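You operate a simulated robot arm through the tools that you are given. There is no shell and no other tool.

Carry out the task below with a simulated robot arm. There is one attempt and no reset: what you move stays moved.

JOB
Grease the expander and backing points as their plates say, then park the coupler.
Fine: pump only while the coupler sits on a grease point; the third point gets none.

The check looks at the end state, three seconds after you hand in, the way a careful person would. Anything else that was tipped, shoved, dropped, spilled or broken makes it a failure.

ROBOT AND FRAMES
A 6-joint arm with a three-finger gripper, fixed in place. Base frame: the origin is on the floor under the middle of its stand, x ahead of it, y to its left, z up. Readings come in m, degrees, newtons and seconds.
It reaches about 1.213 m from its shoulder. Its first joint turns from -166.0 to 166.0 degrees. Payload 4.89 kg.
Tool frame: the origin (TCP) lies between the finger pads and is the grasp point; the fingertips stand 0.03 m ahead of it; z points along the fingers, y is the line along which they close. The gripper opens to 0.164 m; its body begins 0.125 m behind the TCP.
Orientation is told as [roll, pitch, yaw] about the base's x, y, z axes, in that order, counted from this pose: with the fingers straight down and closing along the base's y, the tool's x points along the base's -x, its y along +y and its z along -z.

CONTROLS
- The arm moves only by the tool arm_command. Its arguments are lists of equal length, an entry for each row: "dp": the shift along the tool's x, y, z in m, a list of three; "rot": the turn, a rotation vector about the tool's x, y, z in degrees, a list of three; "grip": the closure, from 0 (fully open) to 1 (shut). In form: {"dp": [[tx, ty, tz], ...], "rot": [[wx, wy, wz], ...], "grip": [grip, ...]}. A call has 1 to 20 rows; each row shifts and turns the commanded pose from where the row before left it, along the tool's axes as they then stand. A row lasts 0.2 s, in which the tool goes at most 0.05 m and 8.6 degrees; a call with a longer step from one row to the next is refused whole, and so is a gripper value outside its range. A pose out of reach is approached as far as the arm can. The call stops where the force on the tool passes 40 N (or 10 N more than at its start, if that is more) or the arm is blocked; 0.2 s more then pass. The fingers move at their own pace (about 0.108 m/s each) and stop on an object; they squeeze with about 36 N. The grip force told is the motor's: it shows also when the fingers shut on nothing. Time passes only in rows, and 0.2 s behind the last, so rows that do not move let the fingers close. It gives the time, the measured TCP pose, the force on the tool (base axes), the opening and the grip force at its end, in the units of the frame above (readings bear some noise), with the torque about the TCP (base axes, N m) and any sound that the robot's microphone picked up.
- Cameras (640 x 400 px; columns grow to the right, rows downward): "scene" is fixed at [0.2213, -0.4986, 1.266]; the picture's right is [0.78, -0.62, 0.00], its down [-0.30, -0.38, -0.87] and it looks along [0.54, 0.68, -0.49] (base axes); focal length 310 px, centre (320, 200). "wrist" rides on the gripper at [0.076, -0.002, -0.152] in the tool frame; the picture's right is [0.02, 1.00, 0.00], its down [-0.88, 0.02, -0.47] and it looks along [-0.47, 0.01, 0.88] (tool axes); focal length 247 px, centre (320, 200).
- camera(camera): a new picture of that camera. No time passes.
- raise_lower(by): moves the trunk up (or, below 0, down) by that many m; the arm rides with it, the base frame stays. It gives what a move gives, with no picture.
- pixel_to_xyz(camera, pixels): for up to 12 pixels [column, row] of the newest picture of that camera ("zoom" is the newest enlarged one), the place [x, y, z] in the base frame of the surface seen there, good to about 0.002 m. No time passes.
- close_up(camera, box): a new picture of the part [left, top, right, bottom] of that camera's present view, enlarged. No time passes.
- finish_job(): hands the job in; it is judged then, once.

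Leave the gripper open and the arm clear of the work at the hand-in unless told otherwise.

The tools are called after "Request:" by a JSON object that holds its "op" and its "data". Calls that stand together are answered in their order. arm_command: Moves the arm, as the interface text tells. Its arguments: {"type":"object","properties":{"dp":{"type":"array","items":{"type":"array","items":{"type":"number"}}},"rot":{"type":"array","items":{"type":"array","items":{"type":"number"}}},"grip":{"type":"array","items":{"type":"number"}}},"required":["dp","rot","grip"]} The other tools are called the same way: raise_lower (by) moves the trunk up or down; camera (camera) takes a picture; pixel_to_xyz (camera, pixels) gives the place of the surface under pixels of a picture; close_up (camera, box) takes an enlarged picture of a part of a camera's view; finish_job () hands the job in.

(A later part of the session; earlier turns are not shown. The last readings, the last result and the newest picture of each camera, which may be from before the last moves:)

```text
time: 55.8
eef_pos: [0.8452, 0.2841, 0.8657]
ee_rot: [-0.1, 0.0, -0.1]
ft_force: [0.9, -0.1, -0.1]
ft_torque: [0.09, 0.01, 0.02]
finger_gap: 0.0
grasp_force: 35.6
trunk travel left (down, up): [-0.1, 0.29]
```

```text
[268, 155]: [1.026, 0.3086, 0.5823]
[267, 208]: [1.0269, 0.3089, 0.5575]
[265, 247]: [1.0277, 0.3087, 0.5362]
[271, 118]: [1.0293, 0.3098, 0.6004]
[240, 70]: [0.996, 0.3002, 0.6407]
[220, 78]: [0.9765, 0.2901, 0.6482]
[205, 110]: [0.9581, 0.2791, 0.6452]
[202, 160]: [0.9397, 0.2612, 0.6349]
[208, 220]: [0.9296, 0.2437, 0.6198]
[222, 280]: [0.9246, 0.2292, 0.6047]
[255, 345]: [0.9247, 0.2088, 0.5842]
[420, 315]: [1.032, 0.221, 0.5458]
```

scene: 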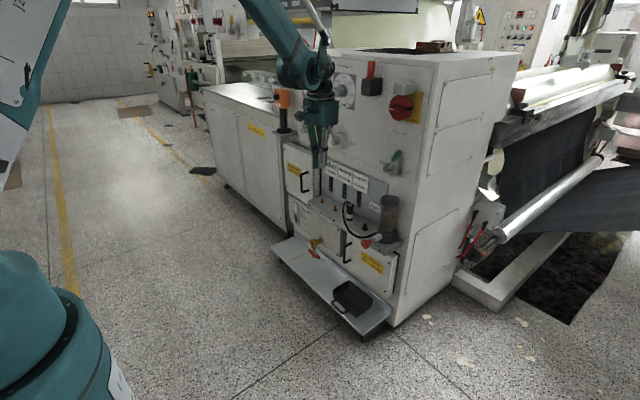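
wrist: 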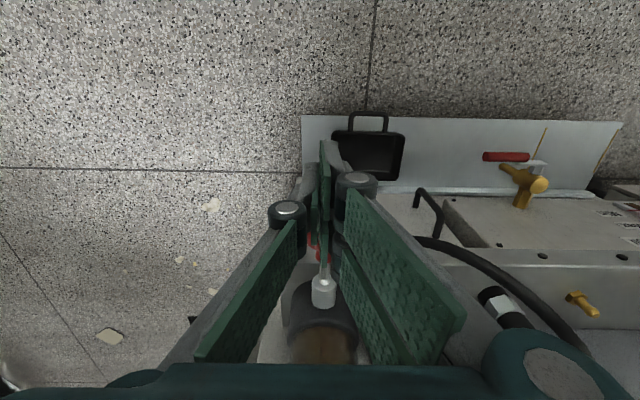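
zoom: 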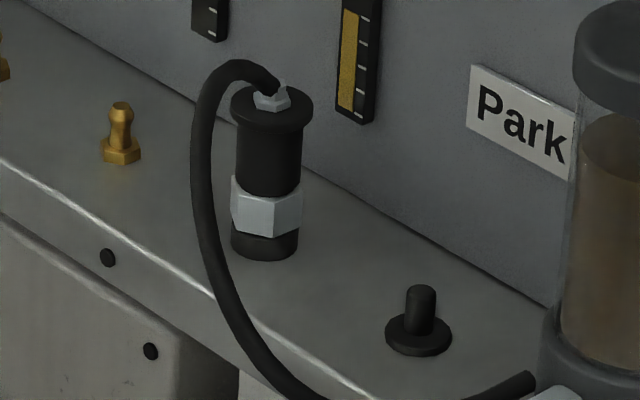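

The coupler stands upright at ≈(1.036, 0.319) and the hose leaves at about 24° yaw. I'll open to 0.054, turn the tool to 20° yaw / 52° down, and go to pre-grasp.

Request:
{"op": "arm_command", "data": {"dp": [[0, 0, 0], [0, 0, 0], [0, 0, 0], [0, 0, 0], [0, 0, 0], [0, 0, 0], [0, 0, 0], [0, 0, 0], [0.00496, -0.00644, 0.0361], [0.00496, -0.00644, 0.0361], [0.00496, -0.00644, 0.0361], [0.00496, -0.00644, 0.0361], [0.00496, -0.00644, 0.0361], [0, 0, 0]], "rot": [[0, 0, -6.667], [0, 0, -6.667], [0, 0, -6.666], [0, -7.6, 0], [0, -7.6, 0], [0, -7.6, 0], [0, -7.6, 0], [0, -7.6, 0], [0, 0, 0], [0, 0, 0], [0, 0, 0], [0, 0, 0], [0, 0, 0], [0, 0, 0]], "grip": [0.8, 0.67, 0.67, 0.67, 0.67, 0.67, 0.67, 0.67, 0.67, 0.67, 0.67, 0.67, 0.67, 0.67]}}

Request:
{"op": "camera", "data": {"camera": "wrist"}}

Request:
{"op": "close_up", "data": {"camera": "scene", "box": [300, 130, 420, 260]}}

```text
time: 58.8
eef_pos: [0.9416, 0.2843, 0.7076]
ee_rot: [0.1, -38.0, 19.9]
ft_force: [-1.0, 0.1, 0.4]
ft_torque: [-0.02, -0.01, -0.01]
finger_gap: 0.0541
grasp_force: 0.2
trunk travel left (down, up): [-0.1, 0.29]
```

```text
taken
```

wrist: 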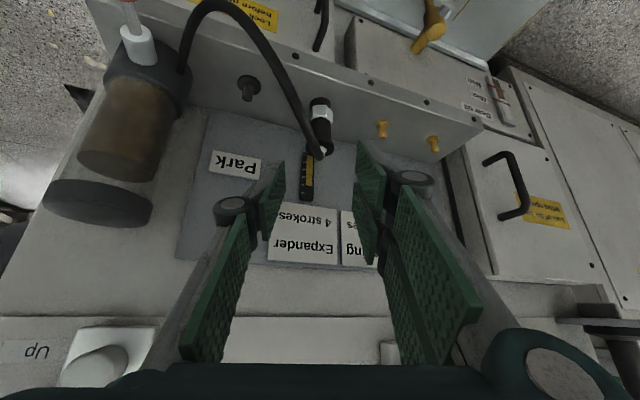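

```text
3.08 times, centred on (360, 195) of scene
```

zoom: 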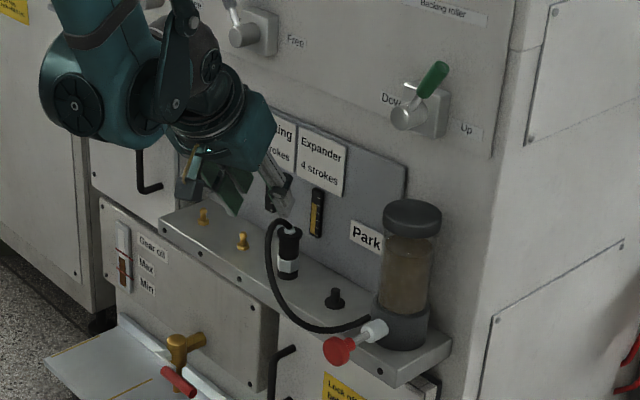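

Aligned on the coupler (320,125). I advance 0.10 m along the tool axis.

Request:
{"op": "arm_command", "data": {"dp": [[-0.0006, 0.0003, 0.03], [-0.0006, 0.0003, 0.03], [0, 0, 0.025], [0, 0, 0.015], [0, 0, 0]], "rot": [[0, 0, 0], [0, 0, 0], [0, 0, 0], [0, 0, 0], [0, 0, 0]], "grip": [0.67, 0.67, 0.67, 0.67, 0.67]}}

Request:
{"op": "camera", "data": {"camera": "wrist"}}

```text
time: 60.0
eef_pos: [1.001, 0.3059, 0.6294]
ee_rot: [0.1, -38.1, 20.0]
ft_force: [0.0, 0.4, -1.2]
ft_torque: [-0.01, -0.02, 0.0]
finger_gap: 0.0537
grasp_force: 0.1
trunk travel left (down, up): [-0.1, 0.29]
```

```text
taken
```

wrist: 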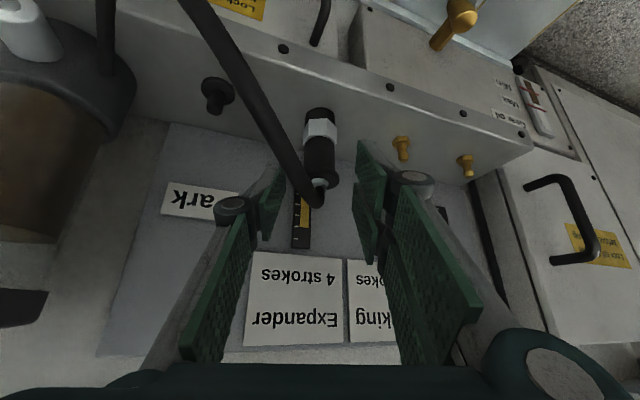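

Coupler centred between pads. Advance the last 5 cm.

Request:
{"op": "arm_command", "data": {"dp": [[0.0003, 0.0005, 0.0125], [0.0003, 0, 0.0125], [0, 0, 0.0125], [0, 0, 0.0125], [0, 0, 0]], "rot": [[0, 0, 0], [0, 0, 0], [0, 0, 0], [0, 0, 0], [0, 0, 0]], "grip": [0.67, 0.67, 0.67, 0.67, 0.67]}}

Request:
{"op": "close_up", "data": {"camera": "wrist", "box": [230, 60, 410, 250]}}

Request:
{"op": "pixel_to_xyz", "data": {"camera": "zoom", "pixels": [[318, 150], [318, 200], [318, 250], [318, 290]]}}

```text
time: 61.2
eef_pos: [1.029, 0.318, 0.589]
ee_rot: [0.1, -37.9, 19.9]
ft_force: [-0.5, -0.7, 0.6]
ft_torque: [0.0, -0.01, 0.01]
finger_gap: 0.0541
grasp_force: 0.0
trunk travel left (down, up): [-0.1, 0.29]
```

```text
2.11 times, centred on (320, 155) of wrist
```

zoom: 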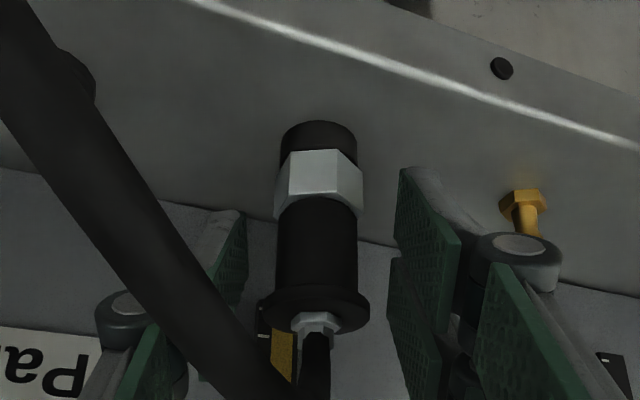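

```text
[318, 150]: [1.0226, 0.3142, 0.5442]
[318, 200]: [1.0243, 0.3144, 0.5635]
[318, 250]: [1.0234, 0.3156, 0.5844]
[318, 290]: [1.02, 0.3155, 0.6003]
```

Coupler is well between the pads (about 1–1.5 mm to −y of centre). I shift 1 mm and close.

Request:
{"op": "arm_command", "data": {"dp": [[0, -0.0012, 0], [0, 0, 0], [0, 0, 0], [0, 0, 0], [0, 0, 0]], "rot": [[0, 0, 0], [0, 0, 0], [0, 0, 0], [0, 0, 0], [0, 0, 0]], "grip": [0.72, 0.8, 0.9, 1, 1]}}

Request:
{"op": "close_up", "data": {"camera": "wrist", "box": [230, 60, 410, 250]}}

```text
time: 62.4
eef_pos: [1.0294, 0.316, 0.5893]
ee_rot: [0.1, -38.0, 19.9]
ft_force: [-0.3, 0.1, -0.1]
ft_torque: [-0.01, 0.01, 0.01]
finger_gap: 0.0334
grasp_force: 35.5
trunk travel left (down, up): [-0.1, 0.29]
```

```text
2.11 times, centred on (320, 155) of wrist
```

zoom: 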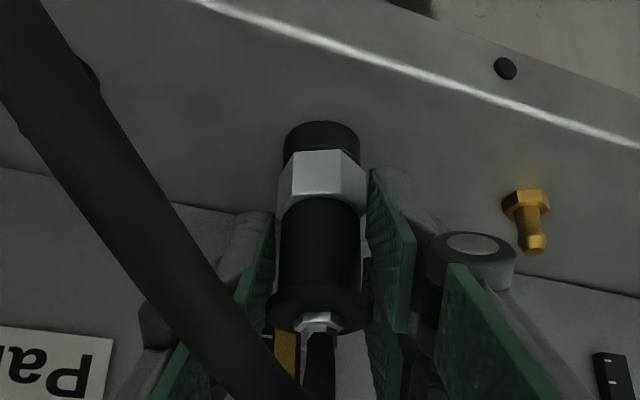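

Good upright grip (0.0334). Lift straight up 6 cm.

Request:
{"op": "arm_command", "data": {"dp": [[-0.00308, 0, -0.00394], [-0.00308, 0, -0.00394], [-0.00616, 0, -0.00788], [-0.00616, 0, -0.00788], [-0.00924, 0, -0.01182], [-0.00924, 0, -0.01182], [0, 0, 0]], "rot": [[0, 0, 0], [0, 0, 0], [0, 0, 0], [0, 0, 0], [0, 0, 0], [0, 0, 0], [0, 0, 0]], "grip": [1, 1, 1, 1, 1, 1, 1]}}

Request:
{"op": "close_up", "data": {"camera": "wrist", "box": [230, 60, 410, 250]}}

Request:
{"op": "close_up", "data": {"camera": "scene", "box": [330, 180, 380, 230]}}

```text
time: 64.0
eef_pos: [1.0303, 0.3161, 0.6501]
ee_rot: [0.2, -38.0, 19.9]
ft_force: [0.0, -0.3, -0.6]
ft_torque: [-0.01, 0.01, 0.0]
finger_gap: 0.0331
grasp_force: 36.0
trunk travel left (down, up): [-0.1, 0.29]
```

```text
2.11 times, centred on (320, 155) of wrist
```

zoom: 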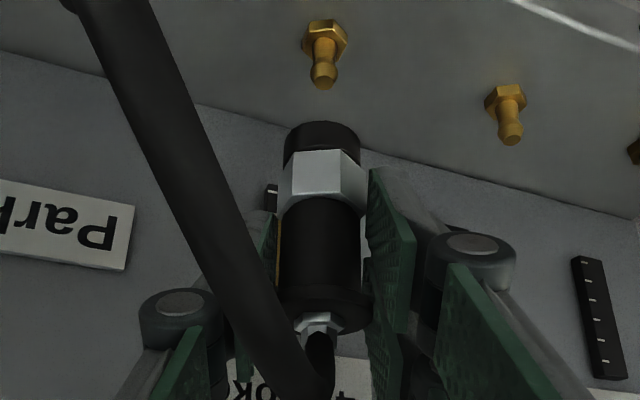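

```text
8.00 times, centred on (355, 205) of scene
```

zoom: 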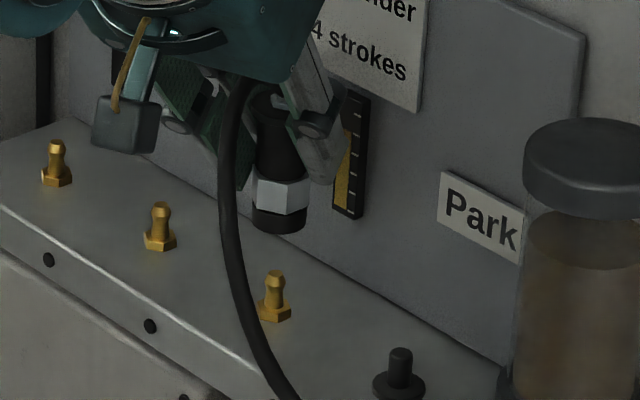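

Coupler upright and lifted. Move 0.0955 m to +y, above the Backing nipple.

Request:
{"op": "arm_command", "data": {"dp": [[-0.00643, 0.02243, 0.00503], [-0.00643, 0.02243, 0.00503], [-0.00643, 0.02243, 0.00503], [-0.00643, 0.02243, 0.00503], [0, 0, 0]], "rot": [[0, 0, 0], [0, 0, 0], [0, 0, 0], [0, 0, 0], [0, 0, 0]], "grip": [1, 1, 1, 1, 1]}}

Request:
{"op": "close_up", "data": {"camera": "wrist", "box": [230, 60, 410, 250]}}

Request:
{"op": "pixel_to_xyz", "data": {"camera": "zoom", "pixels": [[322, 132], [322, 180], [320, 230], [322, 80], [322, 70], [322, 55]]}}

Request:
{"op": "close_up", "data": {"camera": "scene", "box": [320, 180, 370, 220]}}

```text
time: 65.2
eef_pos: [1.0309, 0.4119, 0.6492]
ee_rot: [0.1, -38.0, 19.8]
ft_force: [-0.5, -0.4, -1.0]
ft_torque: [0.04, 0.02, 0.06]
finger_gap: 0.0333
grasp_force: 35.7
trunk travel left (down, up): [-0.1, 0.29]
```

```text
2.11 times, centred on (320, 155) of wrist
```

zoom: 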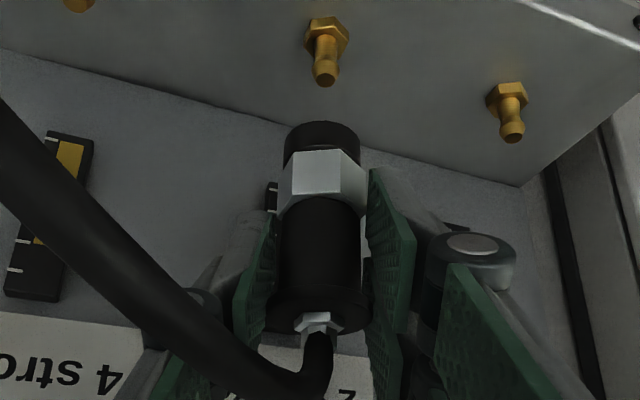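

```text
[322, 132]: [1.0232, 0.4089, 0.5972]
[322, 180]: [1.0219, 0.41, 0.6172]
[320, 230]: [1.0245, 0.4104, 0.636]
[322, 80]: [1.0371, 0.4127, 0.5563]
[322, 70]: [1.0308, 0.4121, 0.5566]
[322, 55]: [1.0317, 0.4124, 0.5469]
```

```text
10.00 times, centred on (345, 200) of scene
```

zoom: 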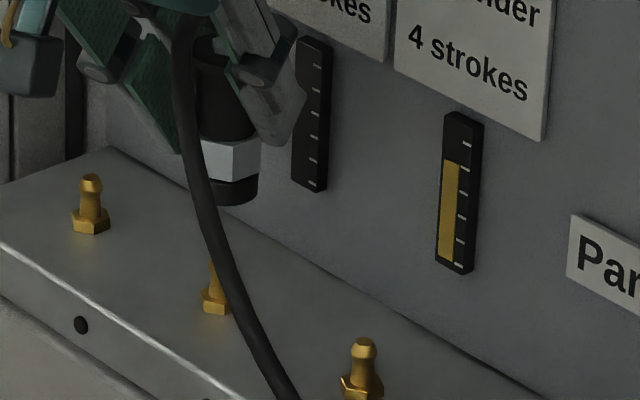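

The coupler bottom is within ~1.5 mm of the Backing nipple axis. Small correction, then lower 3 cm to the nipple top.

Request:
{"op": "arm_command", "data": {"dp": [[0.0007, 0.0012, -0.0005], [0.00616, 0, 0.00788], [0.00616, 0, 0.00788], [0.00493, 0, 0.0063], [0, 0, 0]], "rot": [[0, 0, 0], [0, 0, 0], [0, 0, 0], [0, 0, 0], [0, 0, 0]], "grip": [1, 1, 1, 1, 1]}}

Request:
{"op": "close_up", "data": {"camera": "wrist", "box": [230, 60, 410, 250]}}

Request:
{"op": "close_up", "data": {"camera": "scene", "box": [320, 180, 370, 220]}}

```text
time: 66.4
eef_pos: [1.0283, 0.4122, 0.6226]
ee_rot: [0.1, -38.0, 19.8]
ft_force: [0.1, 0.7, -1.6]
ft_torque: [-0.01, 0.0, -0.02]
finger_gap: 0.0331
grasp_force: 36.1
trunk travel left (down, up): [-0.1, 0.29]
```

```text
2.11 times, centred on (320, 155) of wrist
```

zoom: 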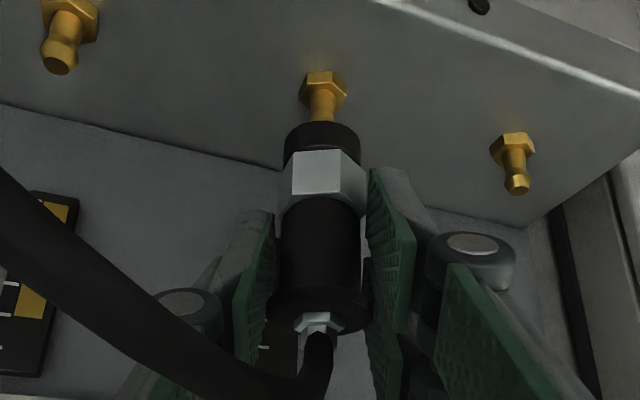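

```text
10.00 times, centred on (345, 200) of scene
```

zoom: 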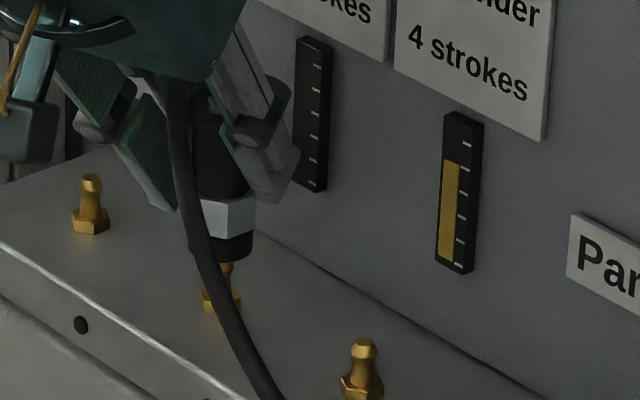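

Well aligned in both views. Lower another 2 cm gently.

Request:
{"op": "arm_command", "data": {"dp": [[0.00246, 0, 0.00315], [0.00246, 0, 0.00315], [0.00246, 0, 0.00315], [0.00246, 0, 0.00315], [0.00246, 0, 0.00315], [0, 0, 0]], "rot": [[0, 0, 0], [0, 0, 0], [0, 0, 0], [0, 0, 0], [0, 0, 0], [0, 0, 0]], "grip": [1, 1, 1, 1, 1, 1]}}

Request:
{"op": "close_up", "data": {"camera": "scene", "box": [320, 180, 370, 220]}}

```text
time: 67.8
eef_pos: [1.0273, 0.4123, 0.6016]
ee_rot: [0.0, -37.9, 20.0]
ft_force: [5.6, 1.5, 0.5]
ft_torque: [0.07, -0.29, 0.0]
finger_gap: 0.0333
grasp_force: 36.1
trunk travel left (down, up): [-0.1, 0.29]
```

```text
10.00 times, centred on (345, 200) of scene
```

zoom: 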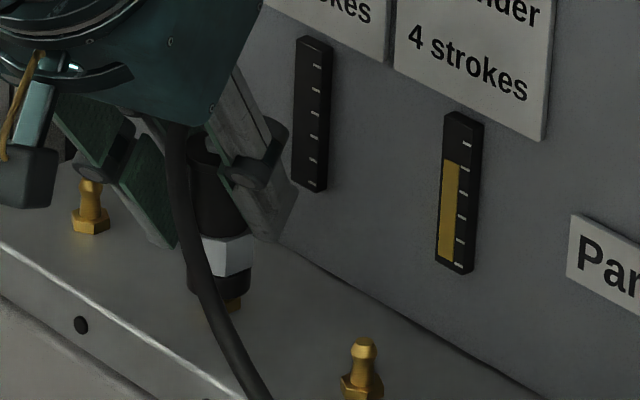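

A light side force (+5.6 N in x) means I'm ~1.5 mm too far toward −x. I shift +1.5 mm in x and continue down 8 mm.

Request:
{"op": "arm_command", "data": {"dp": [[-0.0011, -0.0005, 0.0009], [0.00185, 0, 0.00236], [0.00185, 0, 0.00236], [0.00123, 0, 0.00158], [0, 0, 0]], "rot": [[0, 0, 0], [0, 0, 0], [0, 0, 0], [0, 0, 0], [0, 0, 0]], "grip": [1, 1, 1, 1, 1]}}

Request:
{"op": "close_up", "data": {"camera": "scene", "box": [320, 180, 370, 220]}}

```text
time: 69.0
eef_pos: [1.0284, 0.4115, 0.5927]
ee_rot: [0.2, -37.9, 19.9]
ft_force: [0.4, 0.6, -1.8]
ft_torque: [0.01, 0.01, -0.02]
finger_gap: 0.0331
grasp_force: 36.9
trunk travel left (down, up): [-0.1, 0.29]
```

```text
10.00 times, centred on (345, 200) of scene
```

zoom: 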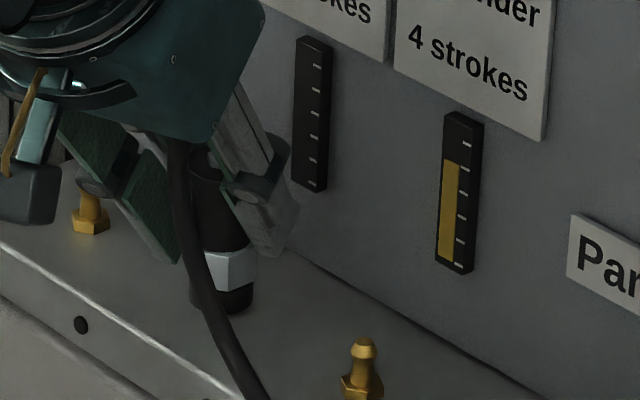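

Side force is gone; nearly seated (z=0.5927). Continue in 1.5 mm steps to contact.

Request:
{"op": "arm_command", "data": {"dp": [[0.00092, 0, 0.00118], [0.00092, 0, 0.00118], [0.00062, 0, 0.00079], [0, 0, 0]], "rot": [[0, 0, 0], [0, 0, 0], [0, 0, 0], [0, 0, 0]], "grip": [1, 1, 1, 1]}}

Request:
{"op": "close_up", "data": {"camera": "wrist", "box": [230, 60, 410, 250]}}

```text
time: 70.0
eef_pos: [1.0291, 0.411, 0.5898]
ee_rot: [0.2, -38.0, 19.9]
ft_force: [0.3, 0.4, 3.0]
ft_torque: [-0.02, -0.06, 0.01]
finger_gap: 0.0333
grasp_force: 35.9
trunk travel left (down, up): [-0.1, 0.29]
```

```text
2.11 times, centred on (320, 155) of wrist
```

zoom: 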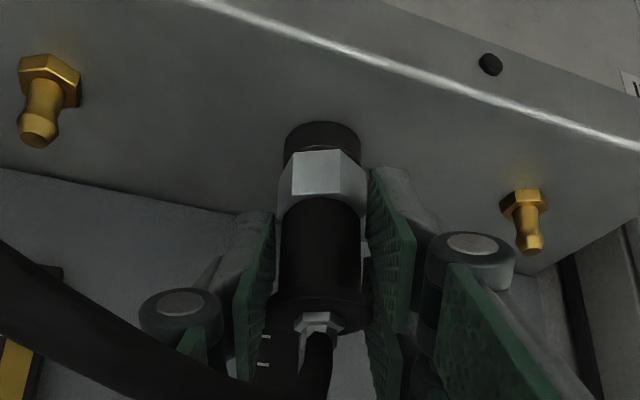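

Contact starting (3 N up). One more half-millimetre, then open the fingers.

Request:
{"op": "arm_command", "data": {"dp": [[0.0004, 0, 0.0005], [0, 0, 0], [0, 0, 0], [0, 0, 0], [0, 0, 0]], "rot": [[0, 0, 0], [0, 0, 0], [0, 0, 0], [0, 0, 0], [0, 0, 0]], "grip": [1, 1, 0.8, 0.7, 0.68]}}

Request:
{"op": "camera", "data": {"camera": "wrist"}}

Request:
{"op": "close_up", "data": {"camera": "scene", "box": [320, 180, 370, 220]}}

```text
time: 71.2
eef_pos: [1.0282, 0.4116, 0.5882]
ee_rot: [0.2, -38.0, 19.9]
ft_force: [-0.4, -0.2, 0.3]
ft_torque: [0.0, -0.01, -0.02]
finger_gap: 0.0525
grasp_force: 0.0
trunk travel left (down, up): [-0.1, 0.29]
```

```text
taken
```

wrist: 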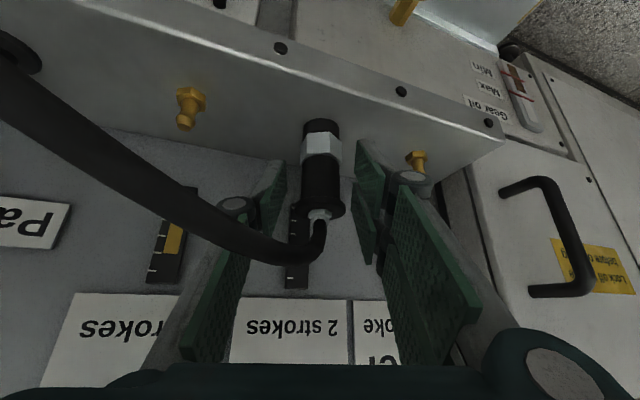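

```text
10.00 times, centred on (345, 200) of scene
```

zoom: 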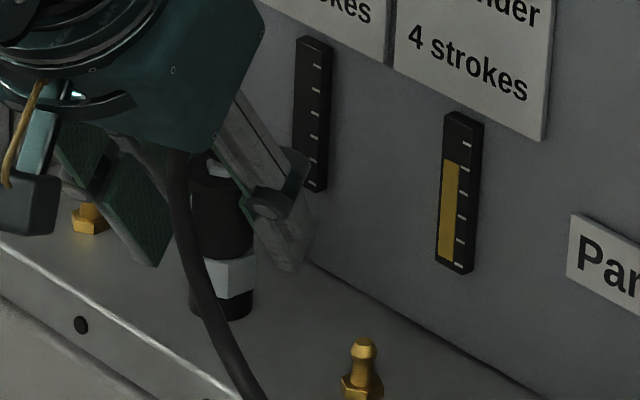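

Released; the coupler stands on the Backing nipple. Before backing out I measure the hose path against the single finger.

Request:
{"op": "pixel_to_xyz", "data": {"camera": "wrist", "pixels": [[312, 250], [295, 262], [275, 258], [255, 250], [240, 242], [220, 232], [200, 218], [170, 195], [140, 170], [100, 140]]}}

Request:
{"op": "close_up", "data": {"camera": "wrist", "box": [150, 150, 380, 330]}}

```text
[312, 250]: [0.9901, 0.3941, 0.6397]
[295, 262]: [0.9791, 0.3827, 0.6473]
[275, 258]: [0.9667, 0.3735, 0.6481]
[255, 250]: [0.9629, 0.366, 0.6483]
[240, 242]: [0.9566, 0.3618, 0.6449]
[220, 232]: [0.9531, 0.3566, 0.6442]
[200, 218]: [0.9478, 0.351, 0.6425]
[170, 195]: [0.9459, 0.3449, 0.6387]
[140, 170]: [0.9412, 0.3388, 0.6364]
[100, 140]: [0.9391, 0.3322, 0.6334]
```

```text
2.22 times, centred on (265, 240) of wrist
```

zoom: 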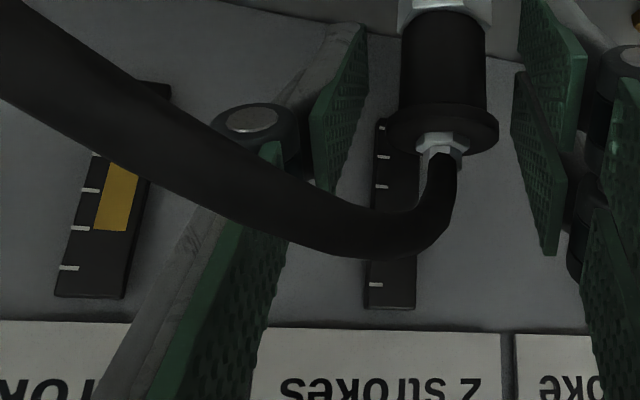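

The hose stays >1 cm off the finger's edge. I back out along the tool axis, rise, turn to straight down and close the fingers.

Request:
{"op": "arm_command", "data": {"dp": [[0, 0, -0.015], [0, 0, -0.02], [0, 0, -0.025], [0, 0, -0.03], [0, 0, -0.03], [0, 0, -0.03], [-0.00496, 0.00644, -0.0361], [-0.00496, 0.00644, -0.0361], [-0.00496, 0.00644, -0.0361], [-0.00496, 0.00644, -0.0361], [-0.00496, 0.00644, -0.0361], [0, 0, 0], [0, 0, 0], [0, 0, 0], [0, 0, 0], [0, 0, 0], [0, 0, 0], [0, 0, 0], [0, 0, 0], [0, 0, 0]], "rot": [[0, 0, 0], [0, 0, 0], [0, 0, 0], [0, 0, 0], [0, 0, 0], [0, 0, 0], [0, 0, 0], [0, 0, 0], [0, 0, 0], [0, 0, 0], [0, 0, 0], [0, 7.6, 0], [0, 7.6, 0], [0, 7.6, 0], [0, 7.6, 0], [0, 7.6, 0], [0, 0, 6.667], [0, 0, 6.667], [0, 0, 6.666], [0, 0, 0]], "grip": [0.68, 0.68, 0.68, 0.68, 0.68, 0.68, 0.68, 0.68, 0.68, 0.68, 0.68, 0.8, 1, 1, 1, 1, 1, 1, 1, 1]}}

Request:
{"op": "close_up", "data": {"camera": "scene", "box": [300, 130, 420, 260]}}

Request:
{"op": "close_up", "data": {"camera": "scene", "box": [320, 180, 370, 220]}}

```text
time: 75.4
eef_pos: [0.8457, 0.3793, 0.8649]
ee_rot: [0.0, 0.0, -0.2]
ft_force: [1.3, -0.8, 0.5]
ft_torque: [0.02, -0.02, 0.03]
finger_gap: 0.0
grasp_force: 35.6
trunk travel left (down, up): [-0.1, 0.29]
```

```text
3.08 times, centred on (360, 195) of scene
```

zoom: 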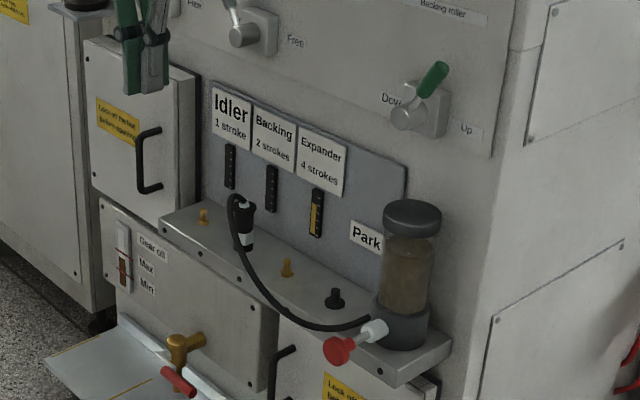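

```text
10.00 times, centred on (345, 200) of scene
```

zoom: 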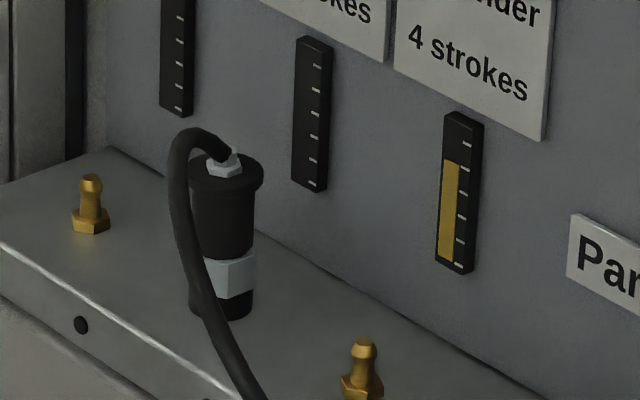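

The coupler stands on the Backing nipple, nothing else changed. I check the hose's path near the knob.

Request:
{"op": "close_up", "data": {"camera": "scene", "box": [330, 190, 420, 260]}}

Request:
{"op": "pixel_to_xyz", "data": {"camera": "scene", "pixels": [[337, 200], [336, 210], [340, 220], [347, 230]]}}

```text
5.71 times, centred on (375, 225) of scene
```

zoom: 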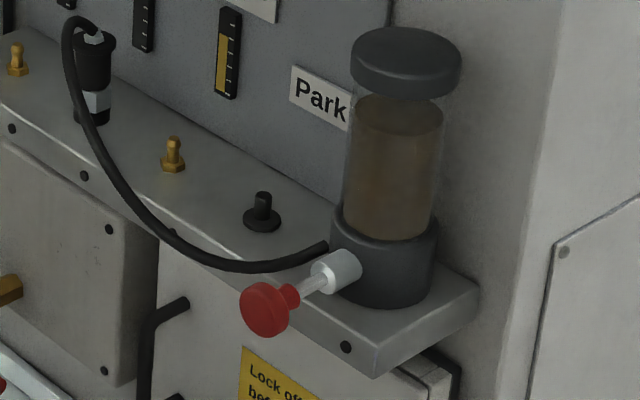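

```text
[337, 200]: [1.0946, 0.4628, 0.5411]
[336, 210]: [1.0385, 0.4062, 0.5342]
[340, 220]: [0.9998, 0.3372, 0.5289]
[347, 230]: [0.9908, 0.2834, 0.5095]
```

Request:
{"op": "pixel_to_xyz", "data": {"camera": "zoom", "pixels": [[85, 125], [105, 165], [130, 205], [160, 238], [190, 256], [220, 265], [250, 267], [280, 264], [310, 253]]}}

```text
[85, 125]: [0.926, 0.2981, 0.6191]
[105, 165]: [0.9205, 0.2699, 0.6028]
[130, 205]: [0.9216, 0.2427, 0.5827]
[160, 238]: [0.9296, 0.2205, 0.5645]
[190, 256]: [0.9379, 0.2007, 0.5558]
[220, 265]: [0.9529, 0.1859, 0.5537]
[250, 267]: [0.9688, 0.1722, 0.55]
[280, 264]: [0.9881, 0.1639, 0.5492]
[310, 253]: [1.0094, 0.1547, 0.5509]
```

Hose is at y≥0.17 there, clear of the pusher path (y≈0.12–0.135). I go to the knob by the earlier path.

Request:
{"op": "arm_command", "data": {"dp": [[0, -0.048, 0], [0, -0.048, 0], [0, -0.03, 0.03], [0, -0.035, 0.03], [0, -0.035, 0.035], [0, -0.03, 0.038], [0, -0.025, 0.038], [0, -0.01, 0.038], [0, 0, 0.04], [-0.01, 0, 0.035], [-0.03, 0, 0.005], [0, 0, 0]], "rot": [[0, 0, 0], [0, 0, 0], [0, 0, 0], [0, 0, 0], [0, 0, 0], [0, 0, 0], [0, 0, 0], [0, 0, 0], [0, 0, 0], [0, 0, 0], [0, 0, 0], [0, 0, 0]], "grip": [1, 1, 1, 1, 1, 1, 1, 1, 1, 1, 1, 1]}}

Request:
{"op": "close_up", "data": {"camera": "scene", "box": [340, 200, 420, 270]}}

```text
time: 78.0
eef_pos: [0.8849, 0.119, 0.5768]
ee_rot: [-0.1, 0.0, -0.2]
ft_force: [0.7, 0.2, -1.0]
ft_torque: [0.01, -0.01, 0.01]
finger_gap: 0.0
grasp_force: 36.5
trunk travel left (down, up): [-0.1, 0.29]
```

```text
5.71 times, centred on (380, 235) of scene
```

zoom: 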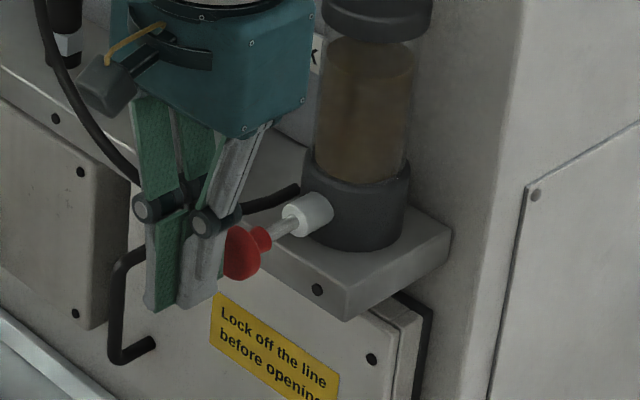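

Same position as before in front of the knob. Stroke 1 for Backing.

Request:
{"op": "arm_command", "data": {"dp": [[-0.008, 0, 0], [-0.006, 0, 0], [-0.005, 0, 0], [-0.005, 0, 0], [-0.005, 0, 0], [0, 0, 0]], "rot": [[0, 0, 0], [0, 0, 0], [0, 0, 0], [0, 0, 0], [0, 0, 0], [0, 0, 0]], "grip": [1, 1, 1, 1, 1, 1]}}

```text
time: 79.4
eef_pos: [0.9147, 0.1176, 0.5763]
ee_rot: [0.0, 0.0, -0.1]
ft_force: [-7.4, 4.7, 1.6]
ft_torque: [0.06, 0.08, 0.14]
finger_gap: 0.0
grasp_force: 35.6
trunk travel left (down, up): [-0.1, 0.29]
heard: click
```

Click heard. I back off and rise to read the Backing gauge before the second stroke.

Request:
{"op": "arm_command", "data": {"dp": [[0.008, 0, 0], [0.008, 0, 0], [0.008, 0, 0], [0.005, 0, 0], [0, 0, 0], [0.03, 0, -0.005], [0.01, 0, -0.035], [0, 0, -0.04], [0, 0.01, -0.038], [0, 0.025, -0.038], [0, 0.03, -0.038], [0, 0.035, -0.035], [0, 0.035, -0.03], [0, 0.03, -0.03], [0, 0, 0]], "rot": [[0, 0, 0], [0, 0, 0], [0, 0, 0], [0, 0, 0], [0, 0, 0], [0, 0, 0], [0, 0, 0], [0, 0, 0], [0, 0, 0], [0, 0, 0], [0, 0, 0], [0, 0, 0], [0, 0, 0], [0, 0, 0], [0, 0, 0]], "grip": [1, 1, 1, 1, 1, 1, 1, 1, 1, 1, 1, 1, 1, 1, 1]}}

Request:
{"op": "close_up", "data": {"camera": "scene", "box": [325, 165, 385, 215]}}

```text
time: 82.6
eef_pos: [0.8442, 0.2816, 0.8655]
ee_rot: [0.0, 0.1, -0.1]
ft_force: [0.5, 0.0, -0.5]
ft_torque: [0.04, 0.05, 0.02]
finger_gap: 0.0
grasp_force: 35.6
trunk travel left (down, up): [-0.1, 0.29]
```

```text
8.00 times, centred on (355, 190) of scene
```

zoom: 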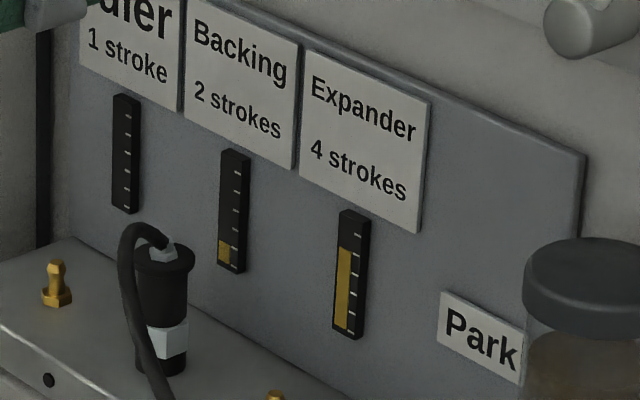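

Backing gauge shows 1, Expander 4, Idler 0. I return to the knob for the second Backing stroke.

Request:
{"op": "arm_command", "data": {"dp": [[0, -0.03, 0.03], [0, -0.035, 0.03], [0, -0.035, 0.035], [0, -0.03, 0.038], [0, -0.025, 0.038], [0, -0.01, 0.038], [0, 0, 0.04], [-0.01, 0, 0.035], [-0.03, 0, 0.005], [0, 0, 0]], "rot": [[0, 0, 0], [0, 0, 0], [0, 0, 0], [0, 0, 0], [0, 0, 0], [0, 0, 0], [0, 0, 0], [0, 0, 0], [0, 0, 0], [0, 0, 0]], "grip": [1, 1, 1, 1, 1, 1, 1, 1, 1, 1]}}

```text
time: 84.8
eef_pos: [0.884, 0.1187, 0.5757]
ee_rot: [0.1, 0.0, -0.1]
ft_force: [-0.6, 0.3, 1.3]
ft_torque: [0.03, -0.02, 0.01]
finger_gap: 0.0001
grasp_force: 36.4
trunk travel left (down, up): [-0.1, 0.29]
```

In front of the knob again. Stroke 2 for Backing.

Request:
{"op": "arm_command", "data": {"dp": [[-0.008, 0, 0], [-0.006, 0, 0], [-0.005, 0, 0], [-0.005, 0, 0], [-0.005, 0, 0], [0, 0, 0]], "rot": [[0, 0, 0], [0, 0, 0], [0, 0, 0], [0, 0, 0], [0, 0, 0], [0, 0, 0]], "grip": [1, 1, 1, 1, 1, 1]}}

```text
time: 86.2
eef_pos: [0.9141, 0.1182, 0.5764]
ee_rot: [0.0, 0.0, -0.1]
ft_force: [-7.1, 2.6, -2.0]
ft_torque: [0.02, 0.19, 0.13]
finger_gap: 0.0
grasp_force: 35.9
trunk travel left (down, up): [-0.1, 0.29]
heard: click
```

Click heard: 2 strokes for Backing. Back off and rise to read the gauge.

Request:
{"op": "arm_command", "data": {"dp": [[0.008, 0, 0], [0.008, 0, 0], [0.008, 0, 0], [0.005, 0, 0], [0, 0, 0], [0.03, 0, -0.005], [0.01, 0, -0.035], [0, 0, -0.04], [0, 0.01, -0.038], [0, 0.025, -0.038], [0, 0.03, -0.038], [0, 0.035, -0.035], [0, 0.035, -0.03], [0, 0.03, -0.03], [0, 0, 0]], "rot": [[0, 0, 0], [0, 0, 0], [0, 0, 0], [0, 0, 0], [0, 0, 0], [0, 0, 0], [0, 0, 0], [0, 0, 0], [0, 0, 0], [0, 0, 0], [0, 0, 0], [0, 0, 0], [0, 0, 0], [0, 0, 0], [0, 0, 0]], "grip": [1, 1, 1, 1, 1, 1, 1, 1, 1, 1, 1, 1, 1, 1, 1]}}

Request:
{"op": "close_up", "data": {"camera": "scene", "box": [325, 165, 385, 215]}}

Request:
{"op": "close_up", "data": {"camera": "scene", "box": [320, 180, 370, 220]}}

Request:
{"op": "pixel_to_xyz", "data": {"camera": "zoom", "pixels": [[222, 220], [232, 270], [228, 300], [200, 135], [183, 145], [174, 170], [180, 210], [225, 190]]}}

```text
time: 89.4
eef_pos: [0.8448, 0.2824, 0.864]
ee_rot: [0.1, 0.1, -0.1]
ft_force: [-0.2, -0.7, -0.3]
ft_torque: [0.06, 0.01, 0.05]
finger_gap: 0.0
grasp_force: 36.3
trunk travel left (down, up): [-0.1, 0.29]
```

```text
8.00 times, centred on (355, 190) of scene
```

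zoom: 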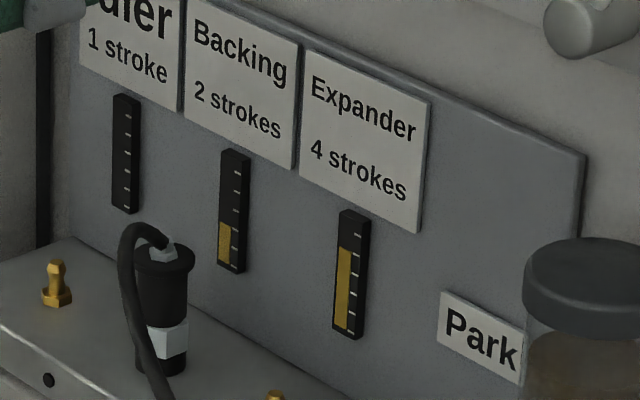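

```text
10.00 times, centred on (345, 200) of scene
```

zoom: 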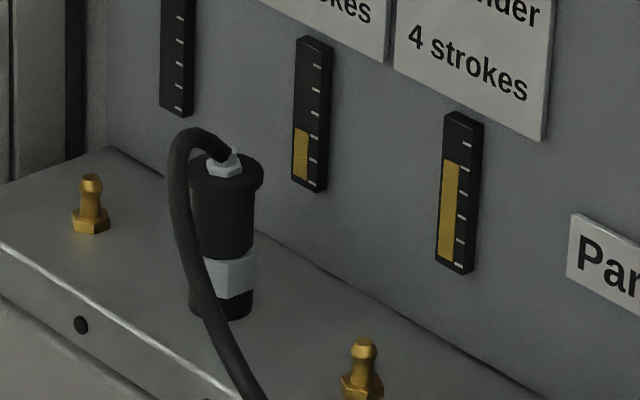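

```text
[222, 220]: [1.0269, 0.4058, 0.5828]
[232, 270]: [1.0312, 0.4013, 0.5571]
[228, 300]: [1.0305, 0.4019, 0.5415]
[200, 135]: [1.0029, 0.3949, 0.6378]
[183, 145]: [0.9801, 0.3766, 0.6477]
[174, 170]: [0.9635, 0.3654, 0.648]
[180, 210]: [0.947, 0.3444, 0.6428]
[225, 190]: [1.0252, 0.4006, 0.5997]
```

Backing reads 2, Expander 4, Idler 0 — greasing is done. Now I regrasp the coupler at Backing with the same 20° yaw pose I released from, stopping 5 cm short to look.

Request:
{"op": "arm_command", "data": {"dp": [[0, 0.048, 0], [0, 0.048, 0], [0, 0, 0], [0, 0, 0], [0, 0, 0], [0, 0, 0], [0, 0, 0], [0, 0, 0], [0, 0, 0], [0, 0, 0], [0.00496, -0.00644, 0.0361], [0.00496, -0.00644, 0.0361], [0.00496, -0.00644, 0.0361], [0.00496, -0.00644, 0.0361], [0.00496, -0.00644, 0.0361], [0, 0, 0.03], [0, 0, 0.03], [0, 0, 0.025], [0, 0, 0.015], [0, 0, 0]], "rot": [[0, 0, 0], [0, 0, 0], [0, 0, -6.667], [0, 0, -6.667], [0, 0, -6.666], [0, -7.6, 0], [0, -7.6, 0], [0, -7.6, 0], [0, -7.6, 0], [0, -7.6, 0], [0, 0, 0], [0, 0, 0], [0, 0, 0], [0, 0, 0], [0, 0, 0], [0, 0, 0], [0, 0, 0], [0, 0, 0], [0, 0, 0], [0, 0, 0]], "grip": [1, 1, 0.8, 0.67, 0.67, 0.67, 0.67, 0.67, 0.67, 0.67, 0.67, 0.67, 0.67, 0.67, 0.67, 0.67, 0.67, 0.67, 0.67, 0.67]}}

Request:
{"op": "camera", "data": {"camera": "wrist"}}

Request:
{"op": "close_up", "data": {"camera": "scene", "box": [300, 130, 420, 260]}}

```text
time: 93.6
eef_pos: [0.9999, 0.4024, 0.6268]
ee_rot: [0.1, -38.0, 20.0]
ft_force: [-0.6, 0.2, 0.5]
ft_torque: [0.04, 0.0, -0.01]
finger_gap: 0.0541
grasp_force: 0.1
trunk travel left (down, up): [-0.1, 0.29]
```

```text
taken
```

wrist: 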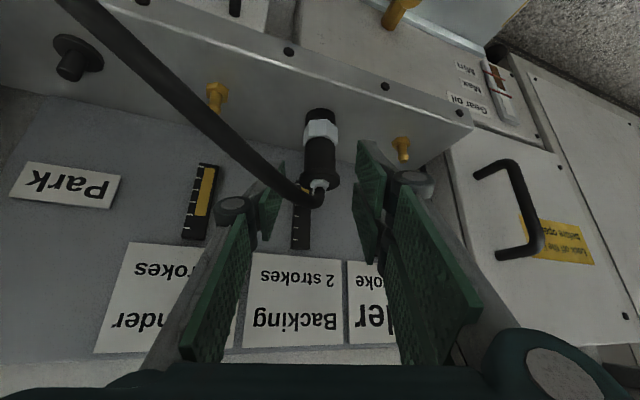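

```text
3.08 times, centred on (360, 195) of scene
```

zoom: 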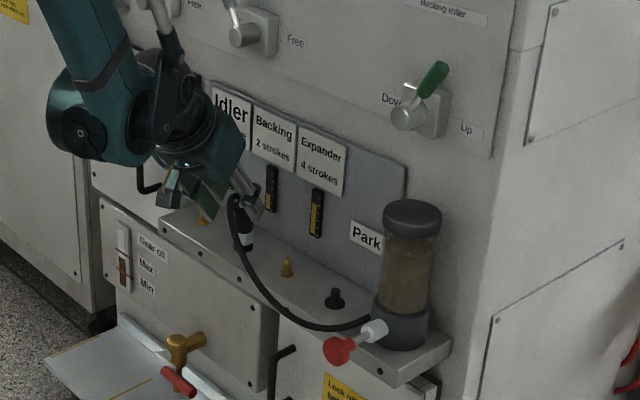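

Coupler centred at (320,150), hose passing at the side. Advance the last ~4.8 cm.

Request:
{"op": "arm_command", "data": {"dp": [[0, -0.0005, 0.0125], [0, 0, 0.0125], [0, 0, 0.0125], [0, 0, 0.0108], [0, 0, 0]], "rot": [[0, 0, 0], [0, 0, 0], [0, 0, 0], [0, 0, 0], [0, 0, 0]], "grip": [0.67, 0.67, 0.67, 0.67, 0.67]}}

Request:
{"op": "close_up", "data": {"camera": "wrist", "box": [230, 60, 410, 250]}}

```text
time: 94.8
eef_pos: [1.0282, 0.4119, 0.5907]
ee_rot: [0.1, -38.0, 19.9]
ft_force: [-0.7, -0.2, -0.4]
ft_torque: [-0.02, 0.02, -0.01]
finger_gap: 0.0541
grasp_force: 0.0
trunk travel left (down, up): [-0.1, 0.29]
```

```text
2.11 times, centred on (320, 155) of wrist
```

zoom: 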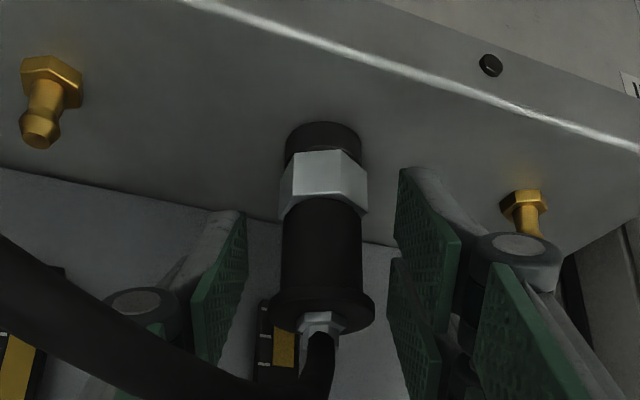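

Centred. Close the gripper.

Request:
{"op": "arm_command", "data": {"dp": [[0, 0, 0], [0, 0, 0], [0, 0, 0], [0, 0, 0], [0, 0, 0]], "rot": [[0, 0, 0], [0, 0, 0], [0, 0, 0], [0, 0, 0], [0, 0, 0]], "grip": [0.75, 0.8, 0.9, 1, 1]}}

Request:
{"op": "close_up", "data": {"camera": "wrist", "box": [230, 60, 410, 250]}}

```text
time: 96.0
eef_pos: [1.0278, 0.4112, 0.5911]
ee_rot: [0.0, -38.1, 20.0]
ft_force: [-0.3, 0.0, 0.8]
ft_torque: [-0.04, -0.06, 0.01]
finger_gap: 0.0331
grasp_force: 35.8
trunk travel left (down, up): [-0.1, 0.29]
```

```text
2.11 times, centred on (320, 155) of wrist
```

zoom: 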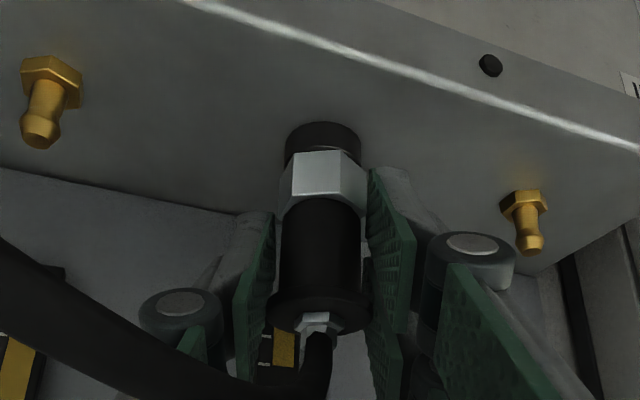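

Good grip. Lift 6 cm, turn yaw back by 10°, so the single finger will clear the reservoir.

Request:
{"op": "arm_command", "data": {"dp": [[-0.00308, 0, -0.00394], [-0.00308, 0, -0.00394], [-0.00616, 0, -0.00788], [-0.00616, 0, -0.00788], [-0.00924, 0, -0.01182], [-0.00924, 0, -0.01182], [0, 0, 0], [0, 0, 0], [0, 0, 0]], "rot": [[0, 0, 0], [0, 0, 0], [0, 0, 0], [0, 0, 0], [0, 0, 0], [0, 0, 0], [3.08, 0, 3.94], [3.08, 0, 3.94], [0, 0, 0]], "grip": [1, 1, 1, 1, 1, 1, 1, 1, 1]}}

Request:
{"op": "close_up", "data": {"camera": "wrist", "box": [230, 60, 410, 250]}}

Request:
{"op": "close_up", "data": {"camera": "scene", "box": [320, 160, 400, 230]}}

```text
time: 98.0
eef_pos: [1.0281, 0.4114, 0.6498]
ee_rot: [0.1, -38.0, 9.8]
ft_force: [-0.6, -0.3, 0.1]
ft_torque: [0.01, 0.01, 0.01]
finger_gap: 0.0
grasp_force: 35.9
trunk travel left (down, up): [-0.1, 0.29]
```

```text
2.11 times, centred on (320, 155) of wrist
```

zoom: 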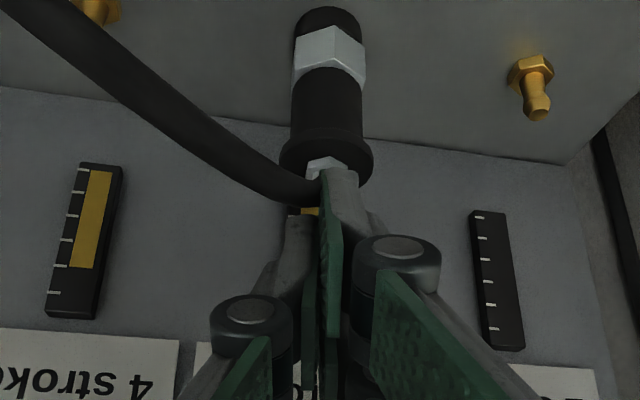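

```text
5.71 times, centred on (360, 195) of scene
```

zoom: 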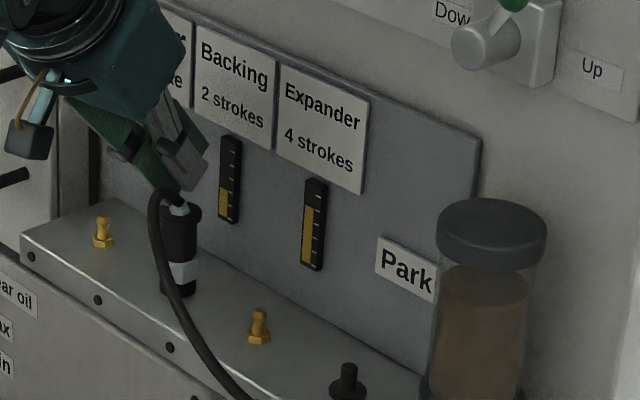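

The fingers slipped off during the lift — the gap is 0 and the coupler still stands on the Backing nipple, upright. I back out along the tool axis first, before opening.

Request:
{"op": "arm_command", "data": {"dp": [[0, 0, -0.015], [0, 0, -0.02], [0, 0, -0.03], [0, 0, 0]], "rot": [[0, 0, 0], [0, 0, 0], [0, 0, 0], [0, 0, 0]], "grip": [1, 1, 1, 1]}}

Request:
{"op": "camera", "data": {"camera": "wrist"}}

Request:
{"op": "close_up", "data": {"camera": "scene", "box": [320, 180, 370, 220]}}

Request:
{"op": "pixel_to_xyz", "data": {"camera": "zoom", "pixels": [[222, 220], [232, 270], [228, 300], [225, 190], [240, 165]]}}

```text
time: 99.0
eef_pos: [0.9891, 0.4036, 0.7001]
ee_rot: [-0.1, -38.1, 9.8]
ft_force: [-0.6, 0.3, -0.5]
ft_torque: [0.0, 0.0, 0.01]
finger_gap: 0.0002
grasp_force: 36.0
trunk travel left (down, up): [-0.1, 0.29]
```

```text
taken
```

wrist: 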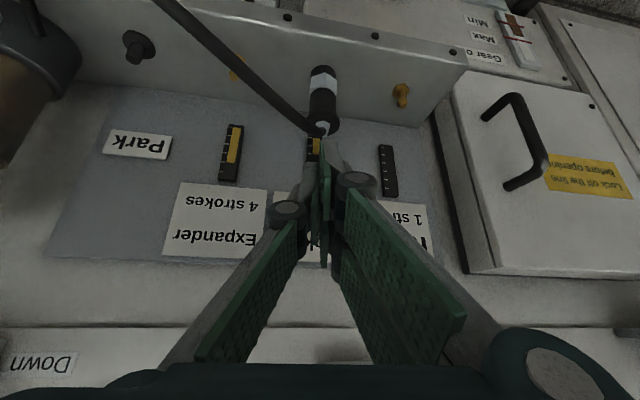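

```text
10.00 times, centred on (345, 200) of scene
```

zoom: 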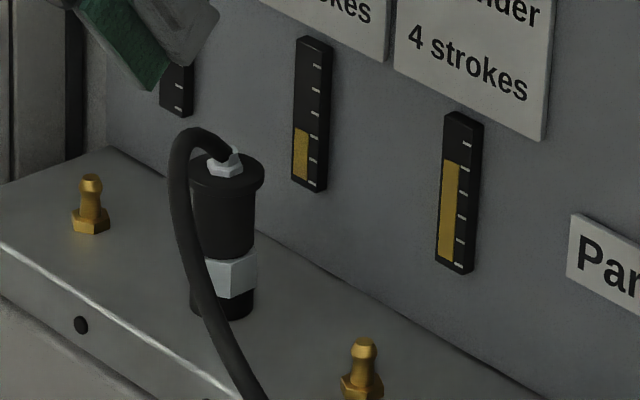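

```text
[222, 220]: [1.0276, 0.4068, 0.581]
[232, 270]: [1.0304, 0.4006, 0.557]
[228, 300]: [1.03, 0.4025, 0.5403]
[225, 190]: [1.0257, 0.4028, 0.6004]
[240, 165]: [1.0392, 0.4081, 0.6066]
```

The coupler is unchanged. I turn back to 20° yaw, open to 0.054, and line up again 0.10 m short of a grasp 5 mm lower, so the pads catch under the flange.

Request:
{"op": "arm_command", "data": {"dp": [[0, 0, 0], [0, 0, 0], [0, 0, 0], [0.0199, -0.0028, 0.0075], [0.0198, -0.0028, 0.0075], [0, 0, 0]], "rot": [[-3.08, 0, -3.94], [-3.08, 0, -3.94], [0, 0, 0], [0, 0, 0], [0, 0, 0], [0, 0, 0]], "grip": [0.8, 0.67, 0.67, 0.67, 0.67, 0.67]}}

Request:
{"op": "camera", "data": {"camera": "wrist"}}

```text
time: 100.4
eef_pos: [0.9715, 0.3912, 0.6654]
ee_rot: [0.1, -38.0, 20.0]
ft_force: [0.9, 0.4, 0.1]
ft_torque: [0.01, -0.03, -0.01]
finger_gap: 0.054
grasp_force: 0.1
trunk travel left (down, up): [-0.1, 0.29]
```

```text
taken
```

wrist: 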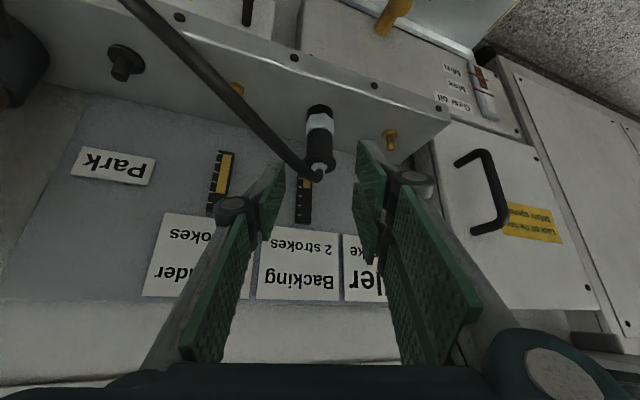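

Aligned. Advance 0.10 m to the lower grasp.

Request:
{"op": "arm_command", "data": {"dp": [[0.001, 0, 0.025], [0.001, 0, 0.025], [0, 0, 0.02], [0, 0, 0.0155], [0, 0, 0.015], [0, 0, 0]], "rot": [[0, 0, 0], [0, 0, 0], [0, 0, 0], [0, 0, 0], [0, 0, 0], [0, 0, 0]], "grip": [0.67, 0.67, 0.67, 0.67, 0.67, 0.67]}}

Request:
{"op": "close_up", "data": {"camera": "wrist", "box": [230, 60, 410, 250]}}

```text
time: 101.8
eef_pos: [1.0266, 0.4131, 0.5861]
ee_rot: [0.1, -37.9, 19.9]
ft_force: [-0.2, -0.3, 0.4]
ft_torque: [-0.01, -0.03, 0.02]
finger_gap: 0.0542
grasp_force: 0.1
trunk travel left (down, up): [-0.1, 0.29]
```

```text
2.11 times, centred on (320, 155) of wrist
```

zoom: 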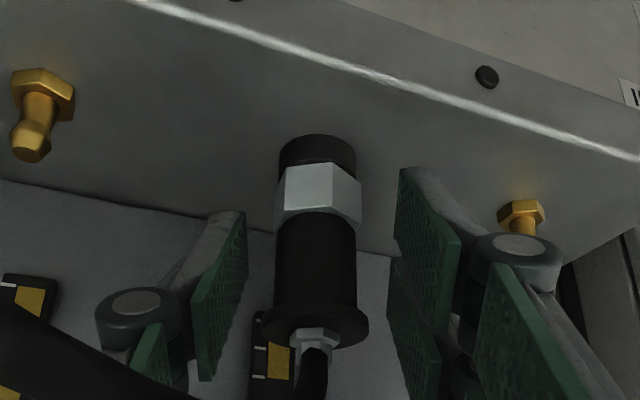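

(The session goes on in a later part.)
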